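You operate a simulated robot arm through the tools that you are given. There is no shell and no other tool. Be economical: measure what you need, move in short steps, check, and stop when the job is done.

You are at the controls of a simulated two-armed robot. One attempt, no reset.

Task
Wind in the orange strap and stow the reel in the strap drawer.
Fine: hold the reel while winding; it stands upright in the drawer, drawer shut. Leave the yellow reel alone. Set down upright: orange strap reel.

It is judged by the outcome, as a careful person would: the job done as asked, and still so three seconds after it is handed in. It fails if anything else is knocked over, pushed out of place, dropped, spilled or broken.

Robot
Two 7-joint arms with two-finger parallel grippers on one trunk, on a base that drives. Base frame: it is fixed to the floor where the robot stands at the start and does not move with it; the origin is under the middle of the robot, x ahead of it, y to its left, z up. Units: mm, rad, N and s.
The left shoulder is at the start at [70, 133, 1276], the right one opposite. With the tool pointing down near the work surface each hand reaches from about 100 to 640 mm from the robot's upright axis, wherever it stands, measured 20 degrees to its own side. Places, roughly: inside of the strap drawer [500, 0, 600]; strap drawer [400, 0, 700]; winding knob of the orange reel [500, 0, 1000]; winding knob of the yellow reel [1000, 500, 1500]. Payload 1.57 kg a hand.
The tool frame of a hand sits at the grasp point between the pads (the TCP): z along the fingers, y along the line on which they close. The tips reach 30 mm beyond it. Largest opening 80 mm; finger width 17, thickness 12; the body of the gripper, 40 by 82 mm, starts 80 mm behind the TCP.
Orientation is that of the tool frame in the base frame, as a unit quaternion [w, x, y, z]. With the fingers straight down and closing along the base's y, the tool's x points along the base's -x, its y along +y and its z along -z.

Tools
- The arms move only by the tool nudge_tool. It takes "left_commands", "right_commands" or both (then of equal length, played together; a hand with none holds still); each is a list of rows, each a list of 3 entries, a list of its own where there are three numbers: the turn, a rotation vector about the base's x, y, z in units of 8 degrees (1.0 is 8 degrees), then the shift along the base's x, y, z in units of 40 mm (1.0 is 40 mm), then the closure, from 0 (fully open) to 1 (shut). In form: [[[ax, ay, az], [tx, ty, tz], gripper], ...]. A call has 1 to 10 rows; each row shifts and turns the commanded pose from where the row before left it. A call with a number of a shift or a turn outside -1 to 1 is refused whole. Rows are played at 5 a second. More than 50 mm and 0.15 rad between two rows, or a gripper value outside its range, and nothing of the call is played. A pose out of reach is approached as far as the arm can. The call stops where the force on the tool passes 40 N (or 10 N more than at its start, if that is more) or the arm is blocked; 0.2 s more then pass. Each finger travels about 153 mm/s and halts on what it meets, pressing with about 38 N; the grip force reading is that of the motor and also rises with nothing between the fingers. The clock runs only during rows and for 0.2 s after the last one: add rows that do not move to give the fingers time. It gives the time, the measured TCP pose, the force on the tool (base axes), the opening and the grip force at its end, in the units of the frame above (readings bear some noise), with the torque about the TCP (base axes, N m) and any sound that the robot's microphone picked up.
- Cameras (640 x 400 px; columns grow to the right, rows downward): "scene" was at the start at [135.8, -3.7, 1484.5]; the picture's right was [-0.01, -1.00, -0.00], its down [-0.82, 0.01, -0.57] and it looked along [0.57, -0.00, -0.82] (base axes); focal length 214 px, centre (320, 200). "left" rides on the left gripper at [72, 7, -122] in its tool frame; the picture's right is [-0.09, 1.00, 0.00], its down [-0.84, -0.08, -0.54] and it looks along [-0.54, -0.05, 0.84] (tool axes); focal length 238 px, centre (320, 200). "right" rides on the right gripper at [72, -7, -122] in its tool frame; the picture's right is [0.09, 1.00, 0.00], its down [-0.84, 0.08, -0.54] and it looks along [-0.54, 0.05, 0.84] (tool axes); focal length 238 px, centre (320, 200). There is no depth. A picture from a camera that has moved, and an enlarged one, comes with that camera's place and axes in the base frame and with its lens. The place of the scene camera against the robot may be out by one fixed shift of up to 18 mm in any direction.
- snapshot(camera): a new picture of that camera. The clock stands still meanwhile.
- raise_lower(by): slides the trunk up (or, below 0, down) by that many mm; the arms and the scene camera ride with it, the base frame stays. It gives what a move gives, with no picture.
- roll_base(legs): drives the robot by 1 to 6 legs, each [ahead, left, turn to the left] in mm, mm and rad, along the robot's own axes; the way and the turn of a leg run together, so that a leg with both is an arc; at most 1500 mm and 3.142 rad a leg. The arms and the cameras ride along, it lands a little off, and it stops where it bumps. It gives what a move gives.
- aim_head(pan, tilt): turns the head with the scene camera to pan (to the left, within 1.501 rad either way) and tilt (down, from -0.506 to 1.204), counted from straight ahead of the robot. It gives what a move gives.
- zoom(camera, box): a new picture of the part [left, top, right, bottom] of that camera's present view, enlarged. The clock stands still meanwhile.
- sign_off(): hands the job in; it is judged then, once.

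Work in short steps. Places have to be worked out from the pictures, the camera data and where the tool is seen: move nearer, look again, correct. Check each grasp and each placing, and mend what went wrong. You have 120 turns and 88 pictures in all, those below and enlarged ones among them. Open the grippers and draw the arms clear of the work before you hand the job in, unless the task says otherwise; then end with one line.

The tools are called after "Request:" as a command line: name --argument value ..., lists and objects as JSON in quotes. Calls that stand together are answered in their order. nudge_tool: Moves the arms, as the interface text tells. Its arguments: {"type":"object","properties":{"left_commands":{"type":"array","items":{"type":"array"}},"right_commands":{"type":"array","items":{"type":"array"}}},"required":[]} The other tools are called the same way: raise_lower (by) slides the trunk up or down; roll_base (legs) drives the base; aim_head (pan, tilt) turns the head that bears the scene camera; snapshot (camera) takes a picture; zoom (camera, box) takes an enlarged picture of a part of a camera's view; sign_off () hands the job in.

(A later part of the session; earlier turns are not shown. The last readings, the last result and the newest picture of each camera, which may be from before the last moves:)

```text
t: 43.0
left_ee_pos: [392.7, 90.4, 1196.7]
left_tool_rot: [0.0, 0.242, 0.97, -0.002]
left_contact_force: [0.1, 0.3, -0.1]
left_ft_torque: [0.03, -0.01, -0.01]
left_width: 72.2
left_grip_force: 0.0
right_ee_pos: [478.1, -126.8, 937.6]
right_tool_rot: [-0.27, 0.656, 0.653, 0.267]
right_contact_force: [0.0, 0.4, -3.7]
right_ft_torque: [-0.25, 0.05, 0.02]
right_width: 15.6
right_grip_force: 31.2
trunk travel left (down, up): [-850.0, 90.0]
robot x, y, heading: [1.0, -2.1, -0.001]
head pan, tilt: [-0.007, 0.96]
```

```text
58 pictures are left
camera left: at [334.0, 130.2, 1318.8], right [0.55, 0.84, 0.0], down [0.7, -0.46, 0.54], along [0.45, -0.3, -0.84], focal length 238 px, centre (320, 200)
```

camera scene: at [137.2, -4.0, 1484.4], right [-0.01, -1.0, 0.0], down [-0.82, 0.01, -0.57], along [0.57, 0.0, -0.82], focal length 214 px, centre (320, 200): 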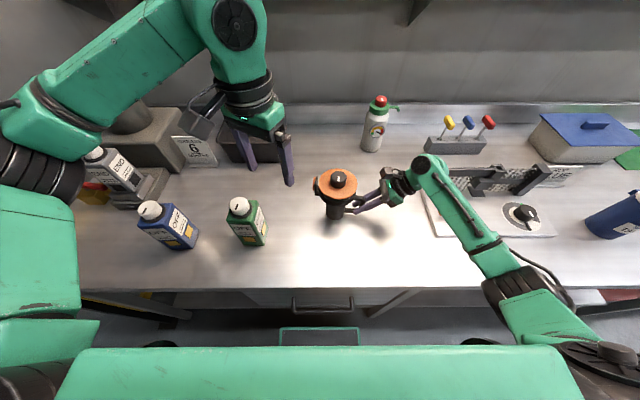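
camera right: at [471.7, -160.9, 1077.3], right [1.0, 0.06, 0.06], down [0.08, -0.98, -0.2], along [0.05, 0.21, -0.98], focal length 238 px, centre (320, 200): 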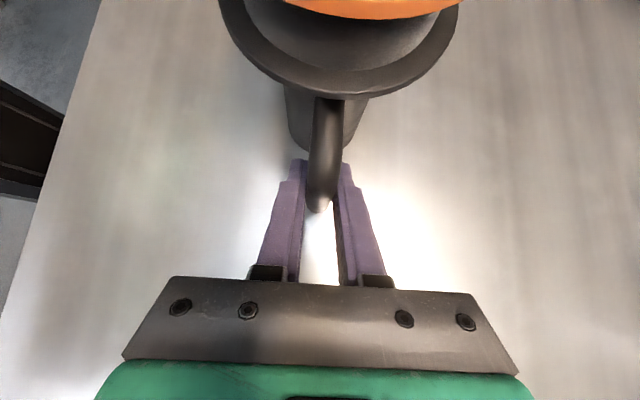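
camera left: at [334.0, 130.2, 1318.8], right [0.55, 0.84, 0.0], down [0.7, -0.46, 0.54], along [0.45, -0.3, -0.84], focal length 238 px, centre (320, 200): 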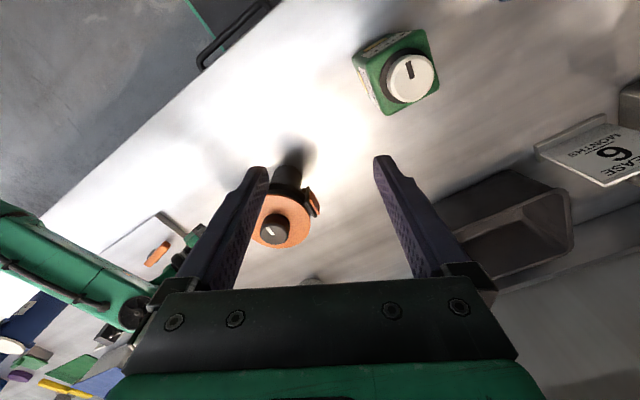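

Strap is in, nothing else moved. Now lift the reel with the right hand to test the handle grip.

Request:
nudge_tool --right_commands '[[[0, 0, 0], [0, 0, 0.5], 1], [[0, 0, 0], [0, 0, 0.7], 1], [[0, 0, 0], [0, 0, 0.8], 1], [[0, 0, 0], [0, 0, 0], 1]]'

Request:
zoom --camera "scene" --box '[240, 120, 480, 270]'

Request:
snapshot --camera "right"

```text
t: 44.0
left_ee_pos: [395.0, 90.2, 1196.9]
left_tool_rot: [0.0, 0.241, 0.97, -0.002]
left_contact_force: [-0.6, -1.1, -0.1]
left_ft_torque: [0.01, 0.04, 0.02]
left_width: 72.1
left_grip_force: 0.0
right_ee_pos: [476.9, -126.7, 1018.3]
right_tool_rot: [-0.27, 0.656, 0.653, 0.267]
right_contact_force: [-0.8, -0.2, -4.4]
right_ft_torque: [-0.25, -0.02, -0.01]
right_width: 13.5
right_grip_force: 30.4
trunk travel left (down, up): [-850.0, 90.0]
robot x, y, heading: [-2.2, -2.7, 0.001]
head pan, tilt: [-0.007, 0.96]
```

```text
2.67 times, centred on (360, 195) of scene
camera zoom: at [136.6, -3.0, 1484.4], right [-0.01, -1.0, 0.0], down [-0.82, 0.01, -0.57], along [0.57, 0.0, -0.82], focal length 572 px, centre (213, 213)
```

zoom: 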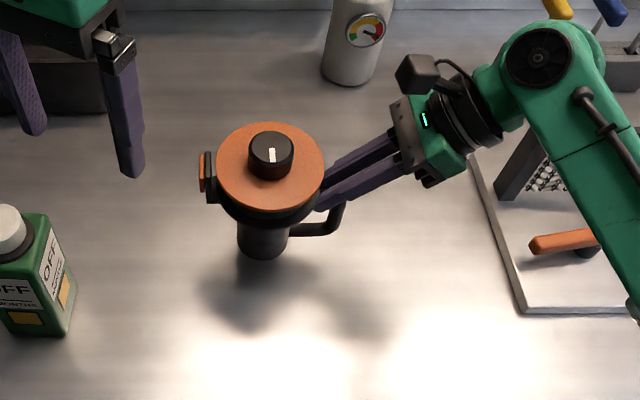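

```text
56 pictures are left
camera right: at [471.2, -161.1, 1155.0], right [1.0, 0.06, 0.06], down [0.07, -0.98, -0.2], along [0.05, 0.21, -0.98], focal length 238 px, centre (320, 200)
```

right: 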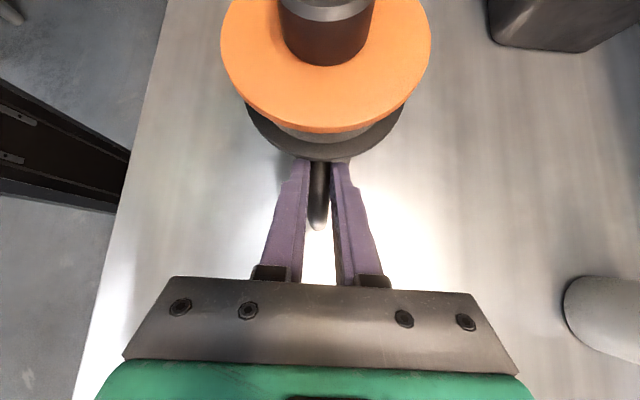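

The reel slid down in the pinch and hangs only by the fingertips under its flange (lifted ~25 mm). Not good enough: I set it back gently and will choose a knob-from-above grip for the carry.

Request:
nudge_tool --right_commands '[[[0, 0, 0], [0, 0, -0.25], 1], [[0, 0, 0], [0, 0, -0.2], 1], [[0, 0, 0], [0, 0, -0.1], 1], [[0, 0, 0], [0, 0, 0], 1]]'

Request:
zoom --camera "scene" --box '[240, 120, 480, 270]'

Request:
snapshot --camera "right"

```text
t: 45.0
left_ee_pos: [394.0, 90.3, 1197.4]
left_tool_rot: [0.002, 0.241, 0.97, -0.002]
left_contact_force: [0.7, -0.7, -0.2]
left_ft_torque: [-0.02, 0.02, 0.0]
left_width: 71.9
left_grip_force: 0.1
right_ee_pos: [477.0, -125.7, 996.8]
right_tool_rot: [-0.27, 0.655, 0.653, 0.267]
right_contact_force: [0.6, 0.3, -3.8]
right_ft_torque: [-0.25, -0.01, 0.02]
right_width: 13.5
right_grip_force: 29.9
trunk travel left (down, up): [-850.0, 90.0]
robot x, y, heading: [2.5, -0.3, 0.002]
head pan, tilt: [-0.007, 0.96]
```

```text
2.67 times, centred on (360, 195) of scene
camera zoom: at [136.9, -3.3, 1484.4], right [-0.01, -1.0, 0.0], down [-0.82, 0.01, -0.57], along [0.57, 0.0, -0.82], focal length 572 px, centre (213, 213)
```

zoom: 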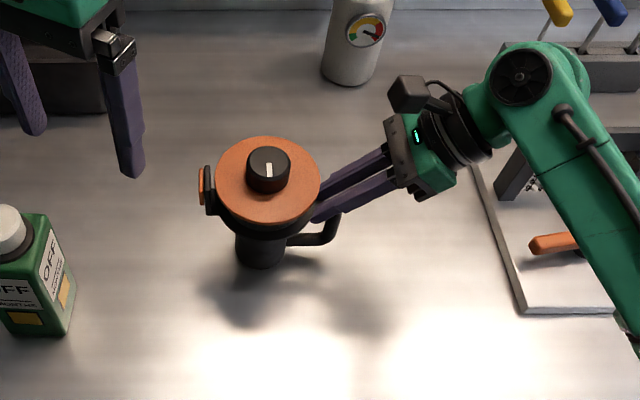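

```text
54 pictures are left
camera right: at [471.7, -160.5, 1133.5], right [1.0, 0.06, 0.06], down [0.08, -0.98, -0.2], along [0.05, 0.21, -0.98], focal length 238 px, centre (320, 200)
```

right: 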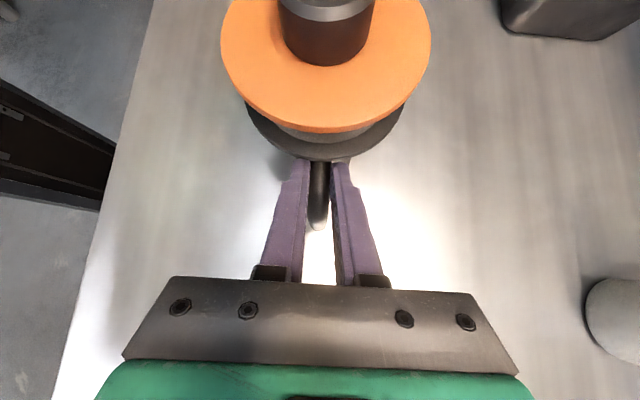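

Still hanging (force unchanged). Lower further in 4 mm steps watching the force.

Request:
nudge_tool --right_commands '[[[0, 0, 0], [0, 0, -0.1], 1], [[0, 0, 0], [0, 0, -0.1], 1], [[0, 0, 0], [0, 0, -0.1], 1], [[0, 0, 0], [0, 0, 0], 1]]'

Request:
nudge_tool --right_commands '[[[0, 0, 0], [0, 0, -0.1], 1], [[0, 0, 0], [0, 0, -0.1], 1], [[0, 0, 0], [0, 0, 0], 1]]'

Request:
zoom --camera "scene" --box '[240, 120, 480, 270]'

```text
t: 46.0
left_ee_pos: [392.0, 89.3, 1197.8]
left_tool_rot: [0.003, 0.241, 0.971, -0.001]
left_contact_force: [0.4, 0.6, 0.0]
left_ft_torque: [-0.04, 0.0, -0.01]
left_width: 72.0
left_grip_force: 0.2
right_ee_pos: [478.1, -127.0, 988.5]
right_tool_rot: [-0.268, 0.655, 0.654, 0.269]
right_contact_force: [4.0, -5.3, 23.5]
right_ft_torque: [0.45, -0.08, -0.14]
right_width: 13.7
right_grip_force: 30.1
trunk travel left (down, up): [-850.0, 90.0]
robot x, y, heading: [1.0, -0.6, 0.005]
head pan, tilt: [-0.007, 0.96]
```

```text
t: 46.8
left_ee_pos: [390.2, 89.4, 1197.8]
left_tool_rot: [0.004, 0.241, 0.97, -0.002]
left_contact_force: [0.2, 0.2, -0.9]
left_ft_torque: [0.02, -0.03, 0.02]
left_width: 72.0
left_grip_force: 0.1
right_ee_pos: [474.9, -126.4, 979.7]
right_tool_rot: [-0.269, 0.654, 0.654, 0.268]
right_contact_force: [0.5, -4.2, 22.8]
right_ft_torque: [0.41, -0.02, 0.01]
right_width: 13.4
right_grip_force: 30.1
trunk travel left (down, up): [-850.0, 90.0]
robot x, y, heading: [-0.8, -6.9, -0.004]
head pan, tilt: [-0.007, 0.96]
```

```text
2.67 times, centred on (360, 195) of scene
camera zoom: at [132.2, -3.7, 1484.9], right [-0.01, -1.0, 0.0], down [-0.82, 0.01, -0.58], along [0.58, 0.0, -0.82], focal length 572 px, centre (213, 213)
```

zoom: 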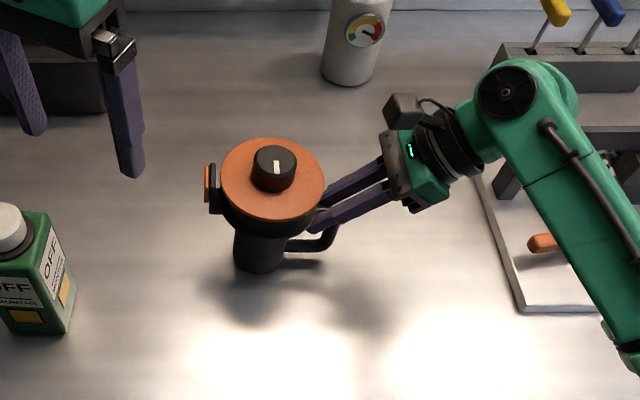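

It's now standing on the table with the fingers pressing down slightly. Unload by 2 mm, then open and check it stands.

Request:
nudge_tool --right_commands '[[[0, 0, 0], [0, 0, 0.04], 1], [[0, 0, 0], [0, 0, 0.03], 1], [[0, 0, 0], [0, 0, 0], 1]]'

Request:
zoom --camera "scene" --box '[260, 140, 420, 240]'

```text
t: 47.6
left_ee_pos: [392.7, 91.8, 1198.8]
left_tool_rot: [0.002, 0.242, 0.97, -0.002]
left_contact_force: [-0.2, -0.1, -0.4]
left_ft_torque: [-0.01, -0.01, 0.04]
left_width: 72.2
left_grip_force: 0.1
right_ee_pos: [476.6, -127.4, 979.0]
right_tool_rot: [-0.269, 0.656, 0.653, 0.266]
right_contact_force: [-1.1, 1.2, 0.4]
right_ft_torque: [-0.05, 0.1, 0.13]
right_width: 13.5
right_grip_force: 30.1
trunk travel left (down, up): [-850.0, 90.0]
robot x, y, heading: [0.9, -0.3, -0.001]
head pan, tilt: [-0.007, 0.96]
```

```text
4.00 times, centred on (340, 190) of scene
camera zoom: at [135.3, -2.9, 1484.3], right [-0.01, -1.0, 0.0], down [-0.82, 0.0, -0.57], along [0.57, 0.0, -0.82], focal length 858 px, centre (240, 240)
```

zoom: 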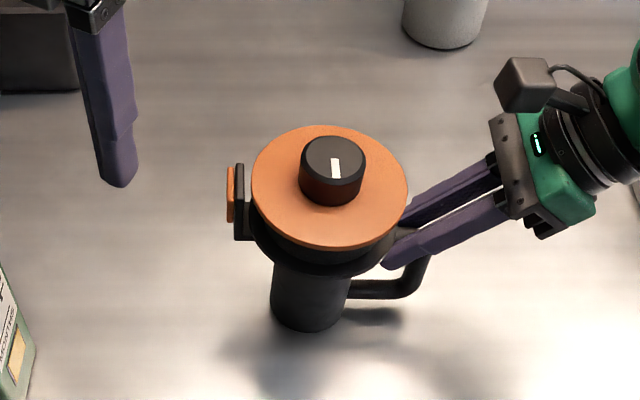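

Forces near zero; it stands. Open and back off along the approach line.

Request:
nudge_tool --right_commands '[[[0, 0, 0], [0, 0, 0], 0.7], [[0, 0, 0], [0, 0, 0], 0.3], [[0, 0, 0], [0, 0, 0], 0.0], [[0, 0, 0], [0, -0.6, 0.6], 0], [[0, 0, 0], [0, -0.7, 0.7], 0], [[0, 0, 0], [0, -0.7, 0.7], 0], [[0, 0, 0], [0, -0.7, 0.7], 0], [[0, 0, 0], [0, 0, 0], 0]]'

Request:
zoom --camera "scene" --box '[220, 120, 460, 270]'

Request:
snapshot --camera "right"

```text
t: 49.4
left_ee_pos: [393.2, 89.5, 1197.7]
left_tool_rot: [0.002, 0.241, 0.971, -0.002]
left_contact_force: [-0.4, 0.3, -0.8]
left_ft_torque: [0.01, 0.01, -0.01]
left_width: 72.0
left_grip_force: 0.1
right_ee_pos: [476.9, -233.3, 1088.1]
right_tool_rot: [-0.27, 0.656, 0.653, 0.267]
right_contact_force: [-0.3, -0.4, 0.4]
right_ft_torque: [0.02, 0.0, -0.03]
right_width: 80.1
right_grip_force: 0.1
trunk travel left (down, up): [-850.0, 90.0]
robot x, y, heading: [-2.0, 0.1, 0.003]
head pan, tilt: [-0.007, 0.96]
```

```text
2.67 times, centred on (340, 195) of scene
camera zoom: at [136.1, -3.0, 1484.5], right [-0.01, -1.0, 0.0], down [-0.82, 0.01, -0.57], along [0.57, 0.0, -0.82], focal length 572 px, centre (267, 213)
```

zoom: 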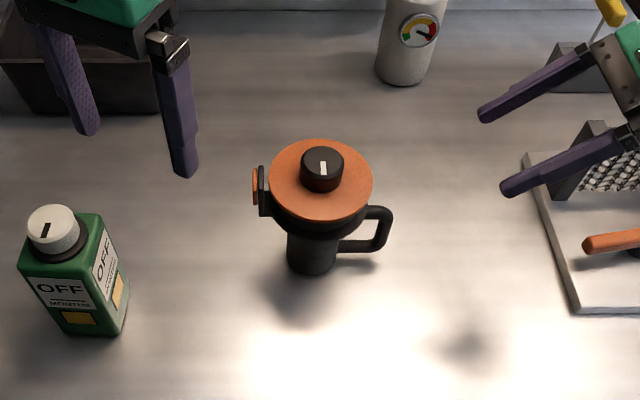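

```text
50 pictures are left
camera right: at [470.6, -268.8, 1224.7], right [1.0, 0.06, 0.06], down [0.08, -0.98, -0.2], along [0.05, 0.21, -0.98], focal length 238 px, centre (320, 200)
```

right: 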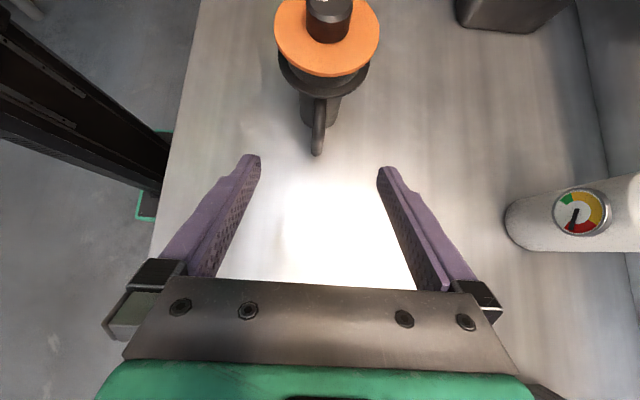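

Reel stands upright. Bring the left hand (yaw back to 0) above the knob for a lifting grip.

Request:
nudge_tool --left_commands '[[[0, 0, 1], [0.5, -0.9, 0], 0], [[0, 0, 1], [0.5, -0.9, 0], 0], [[0, 0, 1], [0.5, -0.9, 0], 0], [[0, 0, 0.5], [0.5, -0.87, 0], 0], [[0, 0, 0], [0.1, 0, -0.7], 0], [[0, 0, 0], [0, 0, -0.7], 0], [[0, 0, 0], [0, 0, -0.7], 0], [[0, 0, 0], [0, 0, 0], 0]]'

Request:
snapshot --camera "left"

```text
t: 51.2
left_ee_pos: [478.9, -51.4, 1113.9]
left_tool_rot: [0.001, -0.001, 1.0, -0.001]
left_contact_force: [-0.3, 0.5, 0.0]
left_ft_torque: [0.03, -0.01, 0.01]
left_width: 80.2
left_grip_force: 0.1
right_ee_pos: [476.9, -233.7, 1088.0]
right_tool_rot: [-0.269, 0.655, 0.653, 0.267]
right_contact_force: [1.8, -0.2, -0.2]
right_ft_torque: [-0.02, 0.0, 0.0]
right_width: 80.1
right_grip_force: 0.0
trunk travel left (down, up): [-850.0, 90.0]
robot x, y, heading: [-0.1, 3.4, 0.001]
head pan, tilt: [-0.007, 0.96]
```

```text
49 pictures are left
camera left: at [407.1, -44.9, 1235.4], right [0.09, 1.0, 0.0], down [0.83, -0.07, 0.55], along [0.54, -0.05, -0.84], focal length 238 px, centre (320, 200)
```

left: 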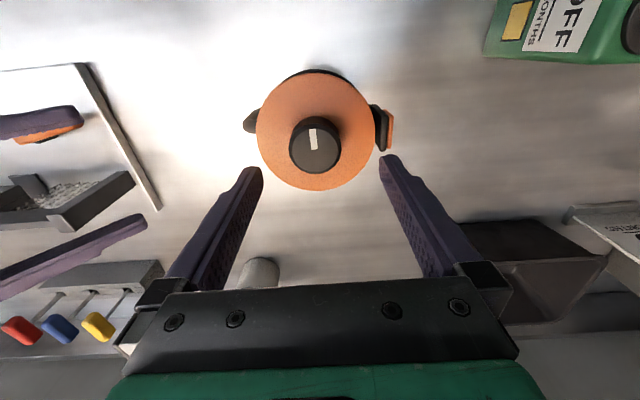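

Knob at about (470,-55). Move over it, descend to the proven height z≈1065 and close fully.

Request:
nudge_tool --left_commands '[[[0, 0, 0], [-0.18, -0.1, -0.4], 0], [[0, 0, 0], [0, 0, -0.5], 0], [[0, 0, 0], [0, 0, -0.3], 0], [[0, 0, 0], [0, 0, 0], 0.3], [[0, 0, 0], [0, 0, 0], 0.6], [[0, 0, 0], [0, 0, 0], 1], [[0, 0, 0], [0, 0, 0], 1], [[0, 0, 0], [0, 0, 0], 1]]'

Request:
nudge_tool --left_commands '[[[0, 0, 0], [0, 0, 0.15], 1], [[0, 0, 0], [0, 0, 0.25], 1], [[0, 0, 0], [0, 0, 0], 1]]'

Request:
zoom --camera "scene" --box '[260, 140, 420, 240]'

```text
t: 53.0
left_ee_pos: [471.2, -54.7, 1064.2]
left_tool_rot: [0.001, 0.0, 1.0, -0.001]
left_contact_force: [-1.0, 1.0, -0.8]
left_ft_torque: [0.19, 0.07, -0.01]
left_width: 40.8
left_grip_force: 37.9
right_ee_pos: [477.4, -233.1, 1088.1]
right_tool_rot: [-0.269, 0.655, 0.653, 0.267]
right_contact_force: [-0.2, 0.4, 0.0]
right_ft_torque: [-0.01, 0.0, 0.01]
right_width: 80.1
right_grip_force: 0.0
trunk travel left (down, up): [-850.0, 90.0]
robot x, y, heading: [0.9, -0.1, 0.003]
head pan, tilt: [-0.007, 0.96]
```

```text
t: 53.8
left_ee_pos: [470.4, -55.0, 1081.0]
left_tool_rot: [0.002, -0.002, 1.0, -0.002]
left_contact_force: [0.0, 0.0, -3.9]
left_ft_torque: [0.04, 0.02, -0.02]
left_width: 40.7
left_grip_force: 38.4
right_ee_pos: [476.9, -233.8, 1086.9]
right_tool_rot: [-0.27, 0.656, 0.653, 0.267]
right_contact_force: [0.0, 0.2, 0.4]
right_ft_torque: [0.02, 0.0, -0.01]
right_width: 80.2
right_grip_force: 0.1
trunk travel left (down, up): [-850.0, 90.0]
robot x, y, heading: [-0.8, 0.6, -0.003]
head pan, tilt: [-0.007, 0.96]
```

```text
4.00 times, centred on (340, 190) of scene
camera zoom: at [136.9, -3.3, 1484.4], right [-0.01, -1.0, 0.0], down [-0.82, 0.01, -0.57], along [0.57, 0.0, -0.82], focal length 858 px, centre (240, 240)
```

zoom: 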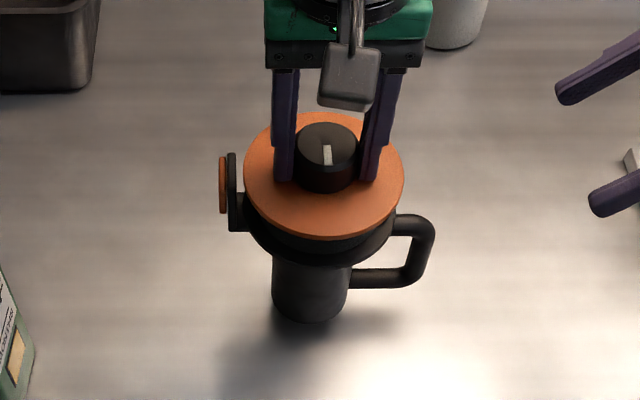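

Knob grip carries the reel cleanly. Raise 60 mm more and draw it a bit toward the robot, then back the robot 380 mm.

Request:
nudge_tool --left_commands '[[[0, 0, 0], [0, 0, 0.5], 1], [[0, 0, 0], [0, 0, 0.5], 1], [[0, 0, 0], [0, 0, 0.5], 1], [[0, 0, 0], [-0.4, 0, 0], 1], [[0, 0, 0], [-0.6, 0, 0], 1], [[0, 0, 0], [-0.4, 0, 0], 1], [[0, 0, 0], [0, 0, 0], 1]]'

Request:
roll_base --legs '[[-200, 0, 0], [-180, 0, 0]]'

Request:
snapshot --camera "scene"

```text
t: 55.4
left_ee_pos: [415.8, -57.1, 1139.8]
left_tool_rot: [0.002, -0.001, 1.0, -0.001]
left_contact_force: [-1.0, 1.0, -3.6]
left_ft_torque: [0.02, 0.02, -0.02]
left_width: 40.6
left_grip_force: 38.7
right_ee_pos: [477.5, -234.7, 1087.9]
right_tool_rot: [-0.269, 0.656, 0.653, 0.267]
right_contact_force: [-0.9, -0.3, -0.1]
right_ft_torque: [-0.01, -0.03, 0.04]
right_width: 79.9
right_grip_force: 0.0
trunk travel left (down, up): [-850.0, 90.0]
robot x, y, heading: [-0.6, 2.5, 0.002]
head pan, tilt: [-0.007, 0.96]
```

```text
t: 58.1
left_ee_pos: [37.6, -58.4, 1139.0]
left_tool_rot: [0.0, 0.001, 1.0, -0.001]
left_contact_force: [0.7, 0.6, -3.8]
left_ft_torque: [0.01, 0.0, -0.01]
left_width: 41.1
left_grip_force: 38.1
right_ee_pos: [98.6, -235.8, 1086.1]
right_tool_rot: [-0.27, 0.657, 0.651, 0.266]
right_contact_force: [0.7, 0.2, 0.1]
right_ft_torque: [0.03, 0.0, 0.0]
right_width: 79.8
right_grip_force: 0.0
trunk travel left (down, up): [-850.0, 90.0]
robot x, y, heading: [-381.4, 2.4, -0.006]
head pan, tilt: [-0.007, 0.96]
```

```text
47 pictures are left
camera scene: at [-239.5, -2.8, 1483.9], right [-0.01, -1.0, 0.0], down [-0.82, 0.01, -0.57], along [0.57, -0.01, -0.82], focal length 214 px, centre (320, 200)
```

scene: 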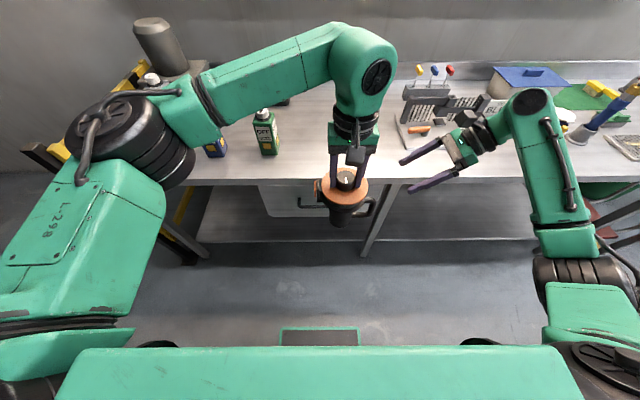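

Reel hangs steady. Swing it ~220 mm left so I can see and work the drawer with the right hand; tilt the head less for a view of the front.

Request:
nudge_tool --left_commands '[[[0, 0, 0], [0, 0.6, 0], 1], [[0, 0, 0], [0, 0.9, 0], 1], [[0, 0, 0], [0, 0.9, 0], 1], [[0, 0, 0], [0, 0.9, 0], 1], [[0, 0, 0], [0, 0.9, 0], 1], [[0, 0, 0], [0, 0.9, 0], 1], [[0, 0, 0], [0, 0.6, 0], 1], [[0, 0, 0], [0, 0, 0], 1]]'

Request:
snapshot --camera "scene"

Request:
zoom --camera "scene" --box '[220, 140, 420, 265]'

```text
t: 60.0
left_ee_pos: [36.2, 168.9, 1139.5]
left_tool_rot: [0.001, 0.001, 1.0, 0.0]
left_contact_force: [0.6, -0.1, -3.1]
left_ft_torque: [0.0, 0.02, 0.02]
left_width: 41.0
left_grip_force: 38.1
right_ee_pos: [95.1, -234.8, 1087.7]
right_tool_rot: [-0.27, 0.656, 0.652, 0.267]
right_contact_force: [0.7, -0.9, 0.3]
right_ft_torque: [-0.04, 0.01, -0.03]
right_width: 80.0
right_grip_force: 0.1
trunk travel left (down, up): [-850.0, 90.0]
robot x, y, heading: [-378.5, -1.5, -0.003]
head pan, tilt: [-0.007, 0.96]
```

```text
46 pictures are left
camera scene: at [-243.8, -2.9, 1484.4], right [-0.01, -1.0, 0.0], down [-0.82, 0.01, -0.57], along [0.57, -0.01, -0.82], focal length 214 px, centre (320, 200)
```

scene: 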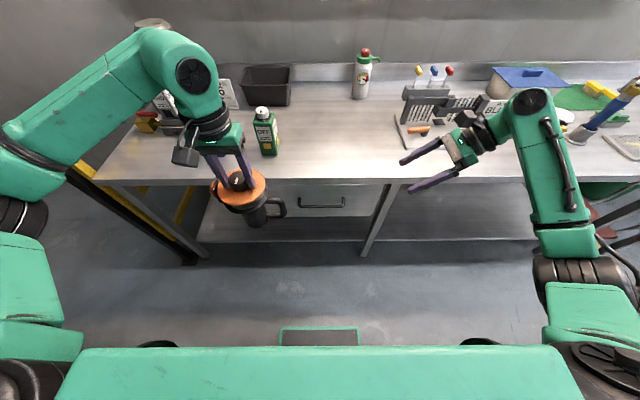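

```text
3.20 times, centred on (320, 202) of scene
camera zoom: at [-243.8, -2.9, 1484.4], right [-0.01, -1.0, 0.0], down [-0.82, 0.01, -0.57], along [0.57, -0.01, -0.82], focal length 686 px, centre (320, 192)
```

zoom: 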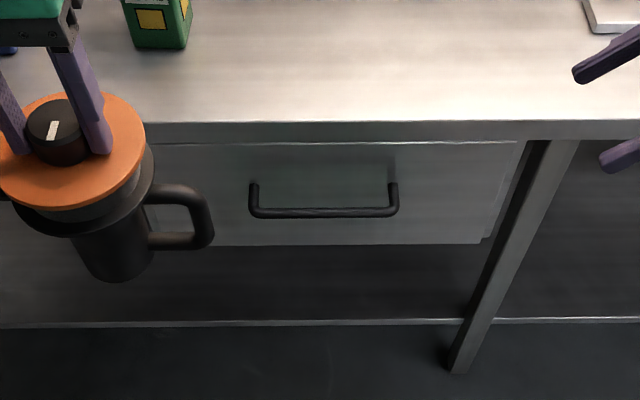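

Drawer: front at x≈268, z≈580–825; handle bar ≈ (223, -8, 743). I'll raise the reel and level the right hand, then lower the trunk so the right hand can take the handle horizontally.

Request:
nudge_tool --left_commands '[[[0, 0, 0], [0, 0, 0.5], 1], [[0, 0, 0], [0, 0, 0.8], 1], [[0, 0, 0], [0, 0, 0.8], 1], [[0, 0, 0], [0, 0, 0.8], 1], [[0, 0, 0], [0, 0, 0.8], 1], [[0, 0, 0], [0, 0, 0.8], 1], [[0, 0, 0], [0, 0, 0.5], 1], [[0, 0, 0], [0, 0, 0], 1]]' --right_commands '[[[-1, 0, 0], [-0.3, 0, 0], 0], [[-1, 0, 0], [-0.3, 0, 0], 0], [[-1, 0, 0], [-0.3, 0, 0], 0], [[-1, 0, 0], [-0.3, 0, 0], 0], [[-1, 0, 0], [-0.3, 0, 0], 0], [[-0.63, 0, 0], [-0.3, 0, 0], 0], [[0, -1, 0], [-0.3, 0.3, 0], 0], [[0, -1, 0], [-0.3, 0.3, 0], 0]]'

Request:
nudge_tool --right_commands '[[[0, -1, 0], [-0.3, 0.3, 0], 0], [[0, -1, 0], [-0.3, 0.3, 0], 0], [[0, -1, 0], [-0.3, 0.3, 0], 0], [[0, -1, 0], [-0.3, 0.3, 0], 0], [[0, -1, 0], [0, 0.3, 0], 0], [[0, -1, 0], [0, 0.3, 0], 0], [[0, -1, 0], [0, 0, 0], 0], [[0, 0, 0], [0, 0, 0], 0]]'

```text
t: 61.8
left_ee_pos: [34.6, 171.1, 1342.0]
left_tool_rot: [0.002, 0.001, 1.0, -0.001]
left_contact_force: [0.1, 0.6, -4.3]
left_ft_torque: [0.01, 0.04, -0.03]
left_width: 40.7
left_grip_force: 37.7
right_ee_pos: [4.8, -215.4, 1090.1]
right_tool_rot: [0.079, 0.706, 0.7, 0.073]
right_contact_force: [0.0, 1.1, -0.5]
right_ft_torque: [0.0, 0.01, 0.04]
right_width: 79.8
right_grip_force: 0.1
right hand out of reach, approached as far as the arm can: row 8
trunk travel left (down, up): [-850.0, 90.0]
robot x, y, heading: [-376.1, 2.6, -0.005]
head pan, tilt: [-0.007, 0.96]
```

```text
t: 62.9
left_ee_pos: [34.6, 169.8, 1340.9]
left_tool_rot: [0.002, 0.0, 1.0, -0.001]
left_contact_force: [0.1, -0.2, -4.3]
left_ft_torque: [-0.03, 0.01, 0.04]
left_width: 40.9
left_grip_force: 38.3
right_ee_pos: [22.2, -181.3, 1060.3]
right_tool_rot: [0.343, 0.576, 0.714, 0.202]
right_contact_force: [-0.2, -0.4, 0.1]
right_ft_torque: [0.02, -0.01, 0.01]
right_width: 80.0
right_grip_force: 0.0
right hand out of reach, approached as far as the arm can: row 1, 2, 3, 4, 5
trunk travel left (down, up): [-850.0, 90.0]
robot x, y, heading: [-382.5, -1.5, -0.006]
head pan, tilt: [-0.007, 0.96]
stopped in row 5 (right hand): the arm was blocked; the commanded pose is now the measured one
```

That roll runs into the wrist limit. I'll instead hook the bar: closed fingers pointing down, tilted 30° forward, inserted behind the bar. Reorient the right hand for that.

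Request:
nudge_tool --right_commands '[[[-0.532, 0.226, 0.78], [0, 0, 0], 0], [[-0.532, 0.226, 0.78], [0, 0, 0], 0], [[-0.532, 0.226, 0.78], [0, 0, 0], 0], [[-0.532, 0.226, 0.78], [0, 0, 0], 0], [[-0.532, 0.226, 0.78], [0, 0, 0], 0.5], [[-0.532, 0.226, 0.78], [0, 0, 0], 1], [[-0.532, 0.226, 0.78], [0, 0, 0], 1], [[-0.532, 0.226, 0.78], [0, 0, 0], 1], [[-0.532, 0.226, 0.78], [0, 0, 0], 1], [[-0.532, 0.226, 0.78], [0, 0, 0], 1]]'

Request:
raise_lower --by -250

Request:
snapshot --camera "scene"

Request:
snapshot --camera "right"

```text
t: 63.6
left_ee_pos: [36.4, 170.3, 1340.7]
left_tool_rot: [0.001, 0.001, 1.0, -0.001]
left_contact_force: [1.1, 0.6, -4.3]
left_ft_torque: [0.06, 0.01, -0.03]
left_width: 40.8
left_grip_force: 38.2
right_ee_pos: [20.7, -198.2, 1054.1]
right_tool_rot: [0.365, 0.426, 0.821, 0.108]
right_contact_force: [-0.3, -0.9, -0.7]
right_ft_torque: [0.02, 0.0, 0.04]
right_width: 80.1
right_grip_force: 0.0
trunk travel left (down, up): [-850.0, 90.0]
robot x, y, heading: [-380.4, 2.1, -0.005]
head pan, tilt: [-0.007, 0.96]
stopped in row 3 (right hand): the arm was blocked; the commanded pose is now the measured one
```

```text
t: 66.2
left_ee_pos: [35.3, 171.5, 1090.6]
left_tool_rot: [0.002, 0.001, 1.0, -0.001]
left_contact_force: [0.1, -0.8, -3.0]
left_ft_torque: [0.01, 0.05, 0.05]
left_width: 40.9
left_grip_force: 38.5
right_ee_pos: [20.4, -197.5, 803.6]
right_tool_rot: [0.365, 0.424, 0.821, 0.109]
right_contact_force: [-0.6, 0.2, -0.4]
right_ft_torque: [0.0, -0.01, 0.01]
right_width: 79.9
right_grip_force: 0.1
trunk travel left (down, up): [-600.0, 340.0]
robot x, y, heading: [-378.3, 3.6, -0.005]
head pan, tilt: [-0.007, 0.96]
```

```text
44 pictures are left
camera scene: at [-244.5, -2.2, 1234.5], right [-0.01, -1.0, 0.0], down [-0.82, 0.01, -0.57], along [0.57, -0.01, -0.82], focal length 214 px, centre (320, 200)
```

scene: 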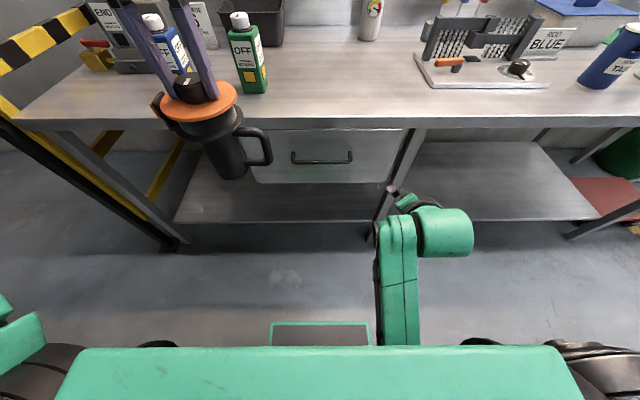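

```text
43 pictures are left
camera right: at [-95.7, -129.2, 850.4], right [0.58, 0.68, 0.44], down [-0.02, -0.53, 0.85], along [0.81, -0.5, -0.3], focal length 238 px, centre (320, 200)
```

right: 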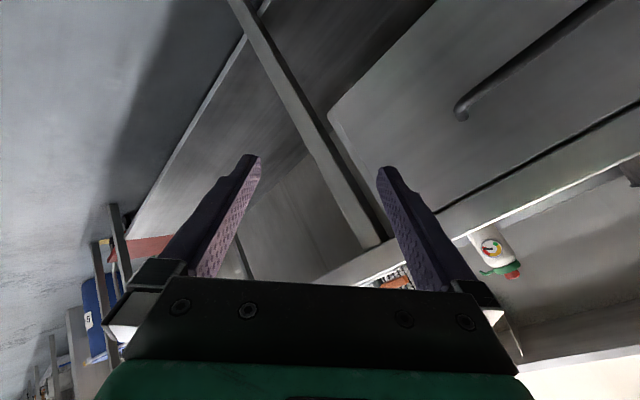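

The wrist was jammed in a bad configuration. Undo it: return to pointing straight down (yaw -90), moving up and forward, then yaw back to the natural orientation.

Request:
nudge_tool --right_commands '[[[0.386, 0.714, -0.597], [0, 0, 0.3], 0], [[0.386, 0.714, -0.597], [0, -0.2, 0.4], 0], [[0.386, 0.714, -0.597], [0, -0.2, 0.4], 0], [[0.386, 0.714, -0.597], [0.2, -0.2, 0.4], 0], [[0.386, 0.714, -0.597], [0.2, 0, 0.4], 0], [[0.386, 0.714, -0.597], [0.2, 0, 0.4], 0], [[0.386, 0.714, -0.597], [0.2, 0, 0.3], 0], [[0, 0, 0], [0, 0, 0], 0]]'

Request:
nudge_tool --right_commands '[[[0, 0, 1], [0, 0, 0], 0], [[0, 0, 1], [0, 0, 0], 0], [[0, 0, 1], [0, 0, 0], 0], [[0, 0, 1], [0, 0, 0], 0], [[0, 0, 1], [0, 0, 0], 0.5], [[0, 0, 1], [0, 0, 0], 1], [[0, 0, 1], [0, 0, 0], 1], [[0, 0, 1], [0, 0, 0], 1], [[0, 0, 1], [0, 0, 0], 1], [[0, 0, 1], [0, 0, 0], 1]]'

```text
t: 66.8
left_ee_pos: [36.4, 171.2, 1090.6]
left_tool_rot: [0.001, 0.001, 1.0, -0.001]
left_contact_force: [0.4, -0.2, -3.6]
left_ft_torque: [0.04, 0.01, 0.02]
left_width: 40.9
left_grip_force: 37.9
right_ee_pos: [16.0, -241.7, 827.5]
right_tool_rot: [0.317, 0.483, 0.816, -0.001]
right_contact_force: [0.8, 0.3, -0.4]
right_ft_torque: [0.01, 0.04, 0.02]
right_width: 80.0
right_grip_force: 0.0
right hand out of reach, approached as far as the arm can: row 3
trunk travel left (down, up): [-600.0, 340.0]
robot x, y, heading: [-380.7, 1.6, -0.004]
head pan, tilt: [-0.007, 0.96]
stopped in row 3 (right hand): the arm was blocked; the commanded pose is now the measured one
```

```text
t: 67.7
left_ee_pos: [35.5, 171.7, 1091.2]
left_tool_rot: [0.001, 0.002, 1.0, 0.0]
left_contact_force: [0.1, -0.2, -4.1]
left_ft_torque: [0.0, 0.02, -0.01]
left_width: 40.9
left_grip_force: 38.4
right_ee_pos: [13.8, -282.3, 834.0]
right_tool_rot: [0.328, 0.26, 0.908, -0.021]
right_contact_force: [0.1, 0.4, 0.1]
right_ft_torque: [0.0, -0.01, -0.02]
right_width: 79.9
right_grip_force: 0.1
right hand out of reach, approached as far as the arm can: row 4
trunk travel left (down, up): [-600.0, 340.0]
robot x, y, heading: [-379.0, 3.5, -0.001]
head pan, tilt: [-0.007, 0.96]
stopped in row 4 (right hand): the arm was blocked; the commanded pose is now the measured one
```

The arm is folded too tight there. Move the hand forward first, then finish the rotation.

Request:
nudge_tool --right_commands '[[[0, 0, 0], [0.5, 0, 0], 0], [[0, 0, 0], [0.9, 0, 0], 0], [[0, 0, 0], [0.9, 0, 0], 0], [[0, 0, 0], [0.9, 0, 0], 0], [[-0.17, 0.297, 0.93], [0, 0, 0], 0.5], [[-0.17, 0.297, 0.93], [0, 0, 0], 1], [[-0.17, 0.297, 0.93], [0, 0, 0], 1], [[-0.17, 0.297, 0.93], [0, 0, 0], 1], [[0, 0, 0], [0, 0, 0], 1]]'

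Request:
snapshot --camera "scene"

```text
t: 69.7
left_ee_pos: [34.9, 172.5, 1091.7]
left_tool_rot: [0.002, 0.001, 1.0, -0.002]
left_contact_force: [0.3, 0.6, -4.1]
left_ft_torque: [0.07, 0.03, -0.02]
left_width: 41.1
left_grip_force: 38.2
right_ee_pos: [142.4, -280.8, 834.0]
right_tool_rot: [0.258, -0.002, 0.966, 0.001]
right_contact_force: [-0.3, 0.1, 0.7]
right_ft_torque: [-0.01, 0.0, 0.01]
right_width: 0.0
right_grip_force: 21.4
trunk travel left (down, up): [-600.0, 340.0]
robot x, y, heading: [-380.3, 1.6, -0.006]
head pan, tilt: [-0.007, 0.96]
```

```text
42 pictures are left
camera scene: at [-244.4, -2.0, 1234.4], right [-0.01, -1.0, 0.0], down [-0.82, 0.01, -0.57], along [0.57, -0.01, -0.82], focal length 214 px, centre (320, 200)
```

scene: 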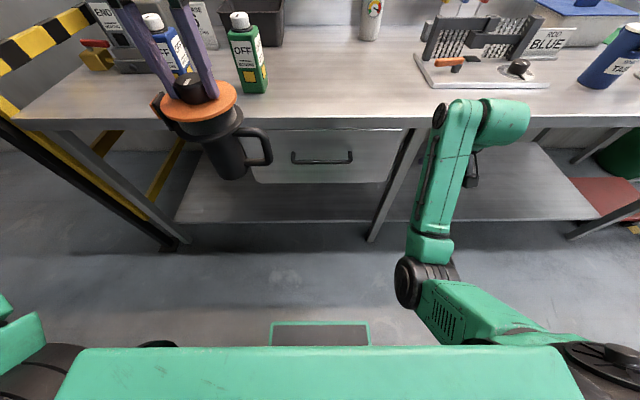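

Orientation reached. Zoom on the handle from this lower viewpoint to triangulate it.

Request:
zoom --camera "scene" --box '[240, 100, 400, 200]'

Request:
snapshot --camera "right"

```text
4.00 times, centred on (320, 150) of scene
camera zoom: at [-244.4, -2.0, 1234.4], right [-0.01, -1.0, 0.0], down [-0.82, 0.01, -0.57], along [0.57, -0.01, -0.82], focal length 858 px, centre (320, 400)
```

zoom: 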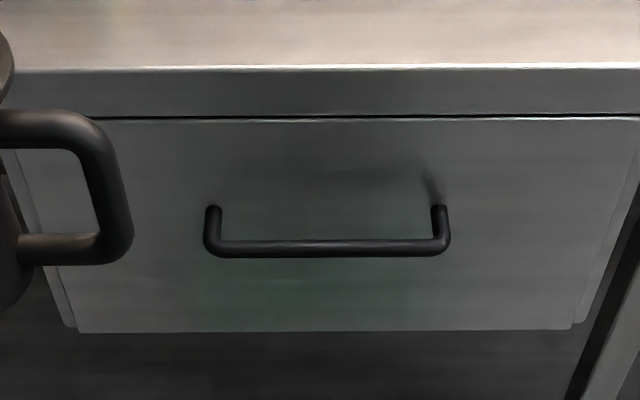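

```text
40 pictures are left
camera right: at [18.5, -288.5, 902.9], right [-0.09, 1.0, -0.05], down [0.45, 0.08, 0.89], along [0.89, 0.06, -0.46], focal length 238 px, centre (320, 200)
```

right: 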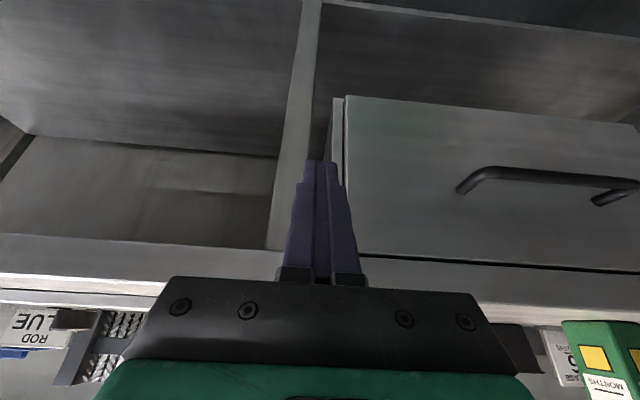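

Handle bar ≈ (216, -110…+85, 750), drawer front ≈ 269. Move the closed right hand above it to (180,-20,854) then down along the tool axis behind the bar.

Request:
nudge_tool --right_commands '[[[0, 0, 0], [0, 0.6, 0.3], 1], [[0, 0, 0], [0, 0.9, 0.2], 1], [[0, 0, 0], [0, 1, 0], 1], [[0, 0, 0], [0.3, 1, 0], 1], [[0, 0, 0], [0.3, 1, 0], 1], [[0, 0, 0], [0.2, 1, 0], 1], [[0, 0, 0], [0.15, 1, 0], 1], [[0, 0, 0], [0, 0, 0], 1]]'

Request:
snapshot --camera "right"

```text
t: 71.7
left_ee_pos: [35.4, 171.6, 1089.9]
left_tool_rot: [0.002, 0.001, 1.0, -0.001]
left_contact_force: [-0.8, -0.7, -4.1]
left_ft_torque: [0.01, 0.06, 0.03]
left_width: 40.9
left_grip_force: 37.5
right_ee_pos: [191.3, -67.8, 844.4]
right_tool_rot: [0.261, 0.018, 0.964, -0.046]
right_contact_force: [-0.4, -1.2, 0.7]
right_ft_torque: [0.01, 0.0, -0.03]
right_width: 0.0
right_grip_force: 20.8
trunk travel left (down, up): [-600.0, 340.0]
robot x, y, heading: [-379.1, 0.3, -0.004]
head pan, tilt: [-0.007, 0.96]
stopped in row 8 (right hand): the arm was blocked; the commanded pose is now the measured one
```

```text
39 pictures are left
camera right: at [66.6, -61.5, 913.1], right [-0.02, 0.99, -0.12], down [0.46, 0.12, 0.88], along [0.89, -0.04, -0.46], focal length 238 px, centre (320, 200)
```

right: 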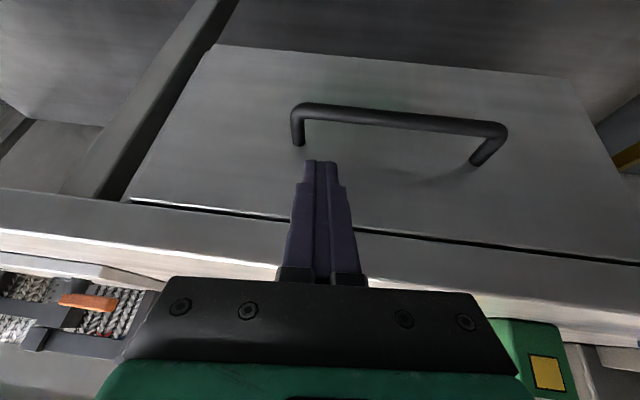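

At y≈-68 the arm reached its inward limit, but that's still over the bar (-99…+85). Descend along the tool axis behind the bar.

Request:
nudge_tool --right_commands '[[[0, 0, 0], [0.2, -0.15, -0.47], 1], [[0, 0, 0], [0.27, 0, -0.47], 1], [[0, 0, 0], [0.27, 0, -0.47], 1], [[0, 0, 0], [0.27, 0, -0.47], 1], [[0, 0, 0], [0.27, 0, -0.47], 1], [[0, 0, 0], [0, 0, 0], 1]]'

Request:
snapshot --camera "right"

Request:
zoom --camera "scene" --box '[240, 100, 400, 200]'

```text
t: 73.1
left_ee_pos: [31.4, 171.7, 1092.3]
left_tool_rot: [0.004, 0.001, 1.0, -0.002]
left_contact_force: [0.2, -0.8, -2.6]
left_ft_torque: [-0.01, 0.05, -0.02]
left_width: 40.6
left_grip_force: 38.0
right_ee_pos: [236.4, -70.1, 751.0]
right_tool_rot: [0.26, 0.017, 0.964, -0.043]
right_contact_force: [-16.0, 0.6, 7.8]
right_ft_torque: [-0.22, 0.31, 0.06]
right_width: 0.0
right_grip_force: 21.5
trunk travel left (down, up): [-600.0, 340.0]
robot x, y, heading: [-380.0, 1.2, -0.002]
head pan, tilt: [-0.007, 0.96]
```

```text
38 pictures are left
camera right: at [113.1, -64.3, 820.3], right [-0.02, 0.99, -0.12], down [0.46, 0.12, 0.88], along [0.89, -0.03, -0.46], focal length 238 px, centre (320, 200)
```

right: 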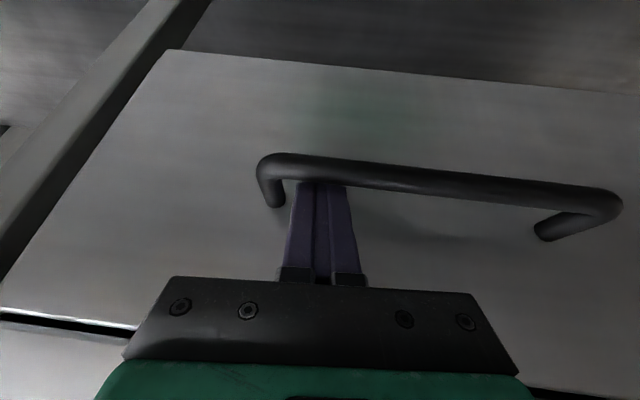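

```text
4.00 times, centred on (320, 150) of scene
camera zoom: at [-249.7, -1.8, 1235.1], right [-0.01, -1.0, 0.0], down [-0.82, 0.01, -0.58], along [0.58, -0.01, -0.82], focal length 858 px, centre (320, 400)
```

zoom: 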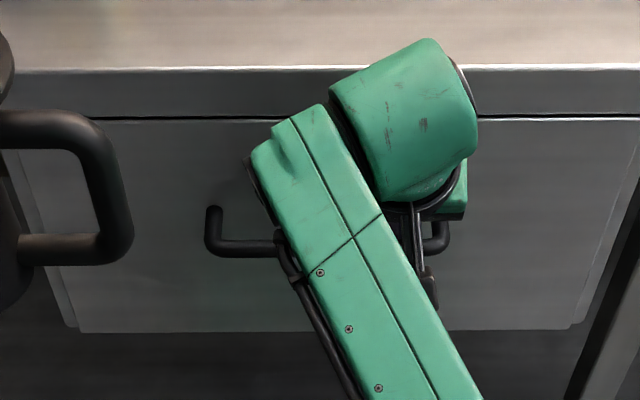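

Hooked behind the bar (tips just touching the front). Pull back with the arm 60 mm as a test.

Request:
nudge_tool --right_commands '[[[0, 0, 0], [-0.4, 0, 0], 1], [[0, 0, 0], [-0.4, 0, 0], 1], [[0, 0, 0], [-0.4, 0, 0], 1], [[0, 0, 0], [-0.5, 0, 0], 1], [[0, 0, 0], [-0.5, 0, 0], 1], [[0, 0, 0], [0, 0, 0], 1]]'

Request:
snapshot --camera "scene"

```text
t: 73.8
left_ee_pos: [36.1, 175.4, 1089.2]
left_tool_rot: [0.0, 0.0, 1.0, -0.002]
left_contact_force: [-0.5, 0.6, -3.3]
left_ft_torque: [0.02, 0.0, 0.0]
left_width: 40.7
left_grip_force: 37.8
right_ee_pos: [215.0, -80.9, 756.4]
right_tool_rot: [0.265, 0.023, 0.963, -0.048]
right_contact_force: [0.9, 14.2, -11.8]
right_ft_torque: [0.21, 0.11, 0.22]
right_width: 0.1
right_grip_force: 20.9
trunk travel left (down, up): [-600.0, 340.0]
robot x, y, heading: [-382.3, 6.4, -0.003]
head pan, tilt: [-0.007, 0.96]
stopped in row 3 (right hand): the force on the tool passed its limit (the readings are from after the stop); the commanded pose is now the measured one
```

```text
36 pictures are left
camera scene: at [-242.1, 1.6, 1234.0], right [-0.01, -1.0, 0.0], down [-0.82, 0.0, -0.57], along [0.57, -0.01, -0.82], focal length 214 px, centre (320, 200)
```

scene: 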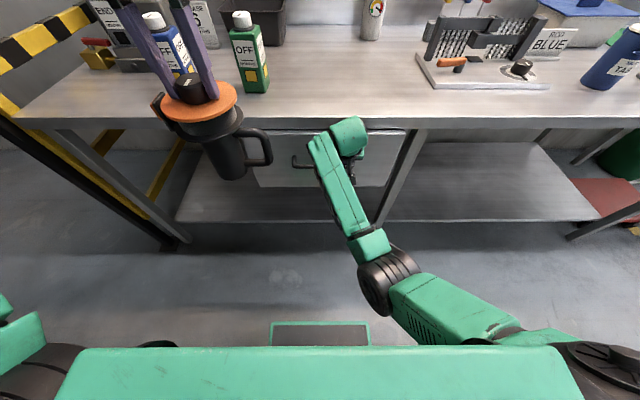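

The pull passed the force limit after ~20 mm. Check how the hook sits and if the drawer moved.

Request:
snapshot --camera "right"

Request:
zoom --camera "scene" --box '[240, 100, 400, 200]'

```text
35 pictures are left
camera right: at [90.6, -73.8, 823.7], right [-0.01, 0.99, -0.13], down [0.45, 0.12, 0.89], along [0.89, -0.05, -0.45], focal length 238 px, centre (320, 200)
```

right: 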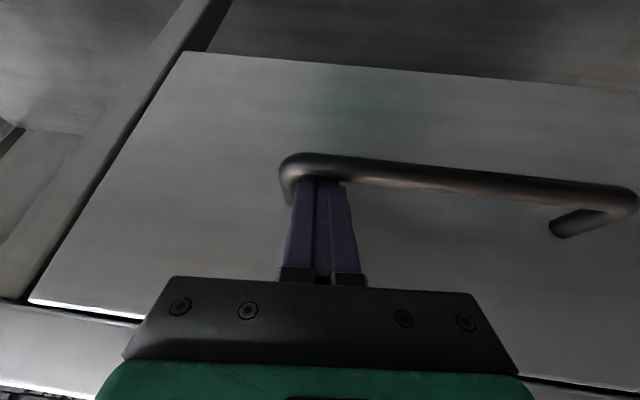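

```text
4.00 times, centred on (320, 150) of scene
camera zoom: at [-242.1, 1.6, 1234.0], right [-0.01, -1.0, 0.0], down [-0.82, 0.0, -0.57], along [0.57, -0.01, -0.82], focal length 858 px, centre (320, 400)
```

zoom: 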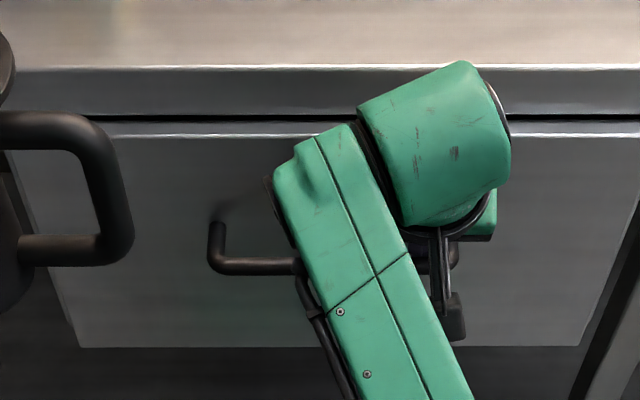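

The drawer did come out ~17 mm; the hook now sits in the bar's corner. Pull with the base instead: 100 mm back.

Request:
roll_base --legs '[[-100, 0, 0]]'

Request:
snapshot --camera "scene"

```text
t: 74.9
left_ee_pos: [-61.1, 178.0, 1090.3]
left_tool_rot: [0.001, 0.0, 1.0, -0.004]
left_contact_force: [0.3, -0.7, -4.7]
left_ft_torque: [-0.01, 0.01, -0.01]
left_width: 40.7
left_grip_force: 38.2
right_ee_pos: [114.7, -82.1, 756.3]
right_tool_rot: [0.266, 0.024, 0.963, -0.047]
right_contact_force: [0.9, 21.2, -14.2]
right_ft_torque: [0.34, 0.17, 0.27]
right_width: 0.0
right_grip_force: 21.3
trunk travel left (down, up): [-600.0, 340.0]
robot x, y, heading: [-476.2, 2.3, 0.002]
head pan, tilt: [-0.007, 0.96]
```

```text
33 pictures are left
camera scene: at [-341.1, 2.3, 1234.2], right [-0.01, -1.0, 0.0], down [-0.82, 0.0, -0.57], along [0.57, -0.01, -0.82], focal length 214 px, centre (320, 200)
```

scene: 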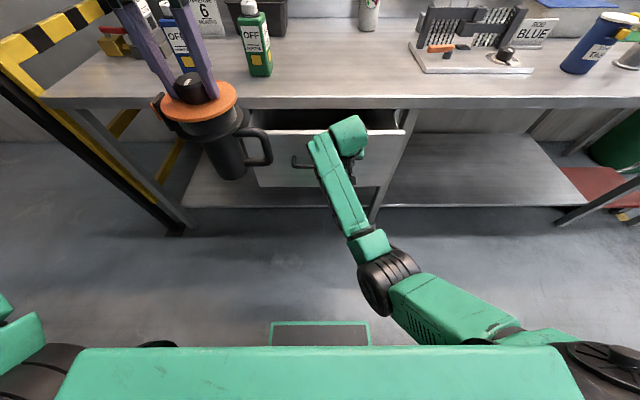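

The drawer follows nicely. Pull another 140 mm.

Request:
roll_base --legs '[[-140, 0, 0]]'

Request:
snapshot --camera "scene"

```text
t: 76.3
left_ee_pos: [-203.2, 176.1, 1090.1]
left_tool_rot: [0.001, -0.001, 1.0, -0.003]
left_contact_force: [-0.6, -0.9, -3.4]
left_ft_torque: [0.01, 0.04, 0.04]
left_width: 40.8
left_grip_force: 38.3
right_ee_pos: [-25.4, -80.6, 757.1]
right_tool_rot: [0.266, 0.024, 0.962, -0.048]
right_contact_force: [1.4, 13.8, -9.4]
right_ft_torque: [0.19, 0.09, 0.22]
right_width: 0.0
right_grip_force: 21.5
trunk travel left (down, up): [-600.0, 340.0]
robot x, y, heading: [-618.9, 2.4, -0.001]
head pan, tilt: [-0.007, 0.96]
```

```text
32 pictures are left
camera scene: at [-482.6, 1.5, 1234.4], right [-0.01, -1.0, 0.0], down [-0.82, 0.0, -0.57], along [0.57, -0.01, -0.82], focal length 214 px, centre (320, 200)
```

scene: 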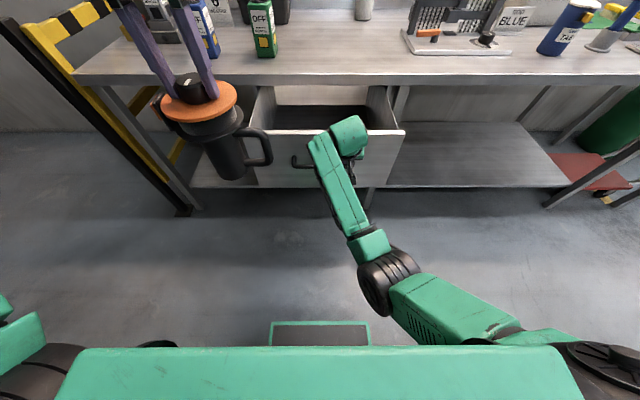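

Open ~260 mm. Unhook the right hand upward and swing it out to the right.

Request:
nudge_tool --right_commands '[[[0, 0, 0], [0.15, 0.1, 0], 1], [[0, 0, 0], [-0.1, 0, 0.4], 1], [[0, 0, 0], [-0.25, 0, 0.5], 1], [[0, 0, 0], [-0.25, 0, 0.6], 1], [[0, 0, 0], [-0.25, 0, 0.6], 1], [[0, 0, 0], [-0.2, -0.6, 0.6], 1], [[0, 0, 0], [-0.3, -0.9, 0.6], 1], [[0, 0, 0], [-0.3, -0.9, 0.3], 1], [[0, 0, 0], [0, -0.9, 0], 1], [[0, 0, 0], [0, -0.9, 0], 1]]'

Request:
snapshot --camera "scene"

```text
t: 77.0
left_ee_pos: [-205.6, 177.1, 1089.9]
left_tool_rot: [0.001, -0.003, 1.0, -0.002]
left_contact_force: [-0.9, 0.3, -3.3]
left_ft_torque: [0.04, 0.0, 0.0]
left_width: 40.5
left_grip_force: 37.8
right_ee_pos: [-27.6, -79.7, 776.2]
right_tool_rot: [0.258, 0.021, 0.965, -0.05]
right_contact_force: [0.1, 19.5, -18.4]
right_ft_torque: [0.76, 0.21, 0.29]
right_width: 0.1
right_grip_force: 21.2
trunk travel left (down, up): [-600.0, 340.0]
robot x, y, heading: [-618.1, 0.6, 0.004]
head pan, tilt: [-0.007, 0.96]
stopped in row 3 (right hand): the force on the tool passed its limit (the readings are from after the stop); the commanded pose is now the measured one
```

```text
31 pictures are left
camera scene: at [-482.7, 1.8, 1234.2], right [0.0, -1.0, 0.0], down [-0.82, 0.0, -0.57], along [0.57, 0.0, -0.82], focal length 214 px, centre (320, 200)
```

scene: 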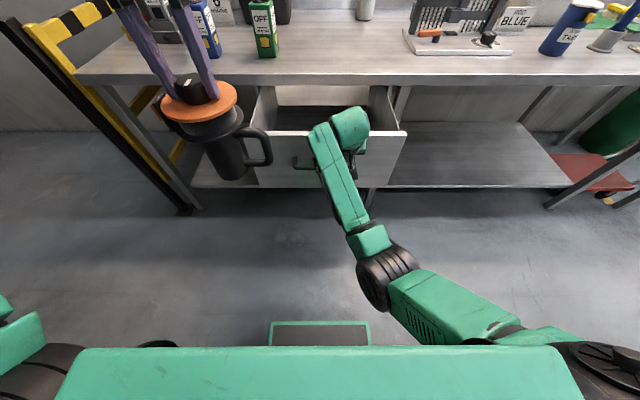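

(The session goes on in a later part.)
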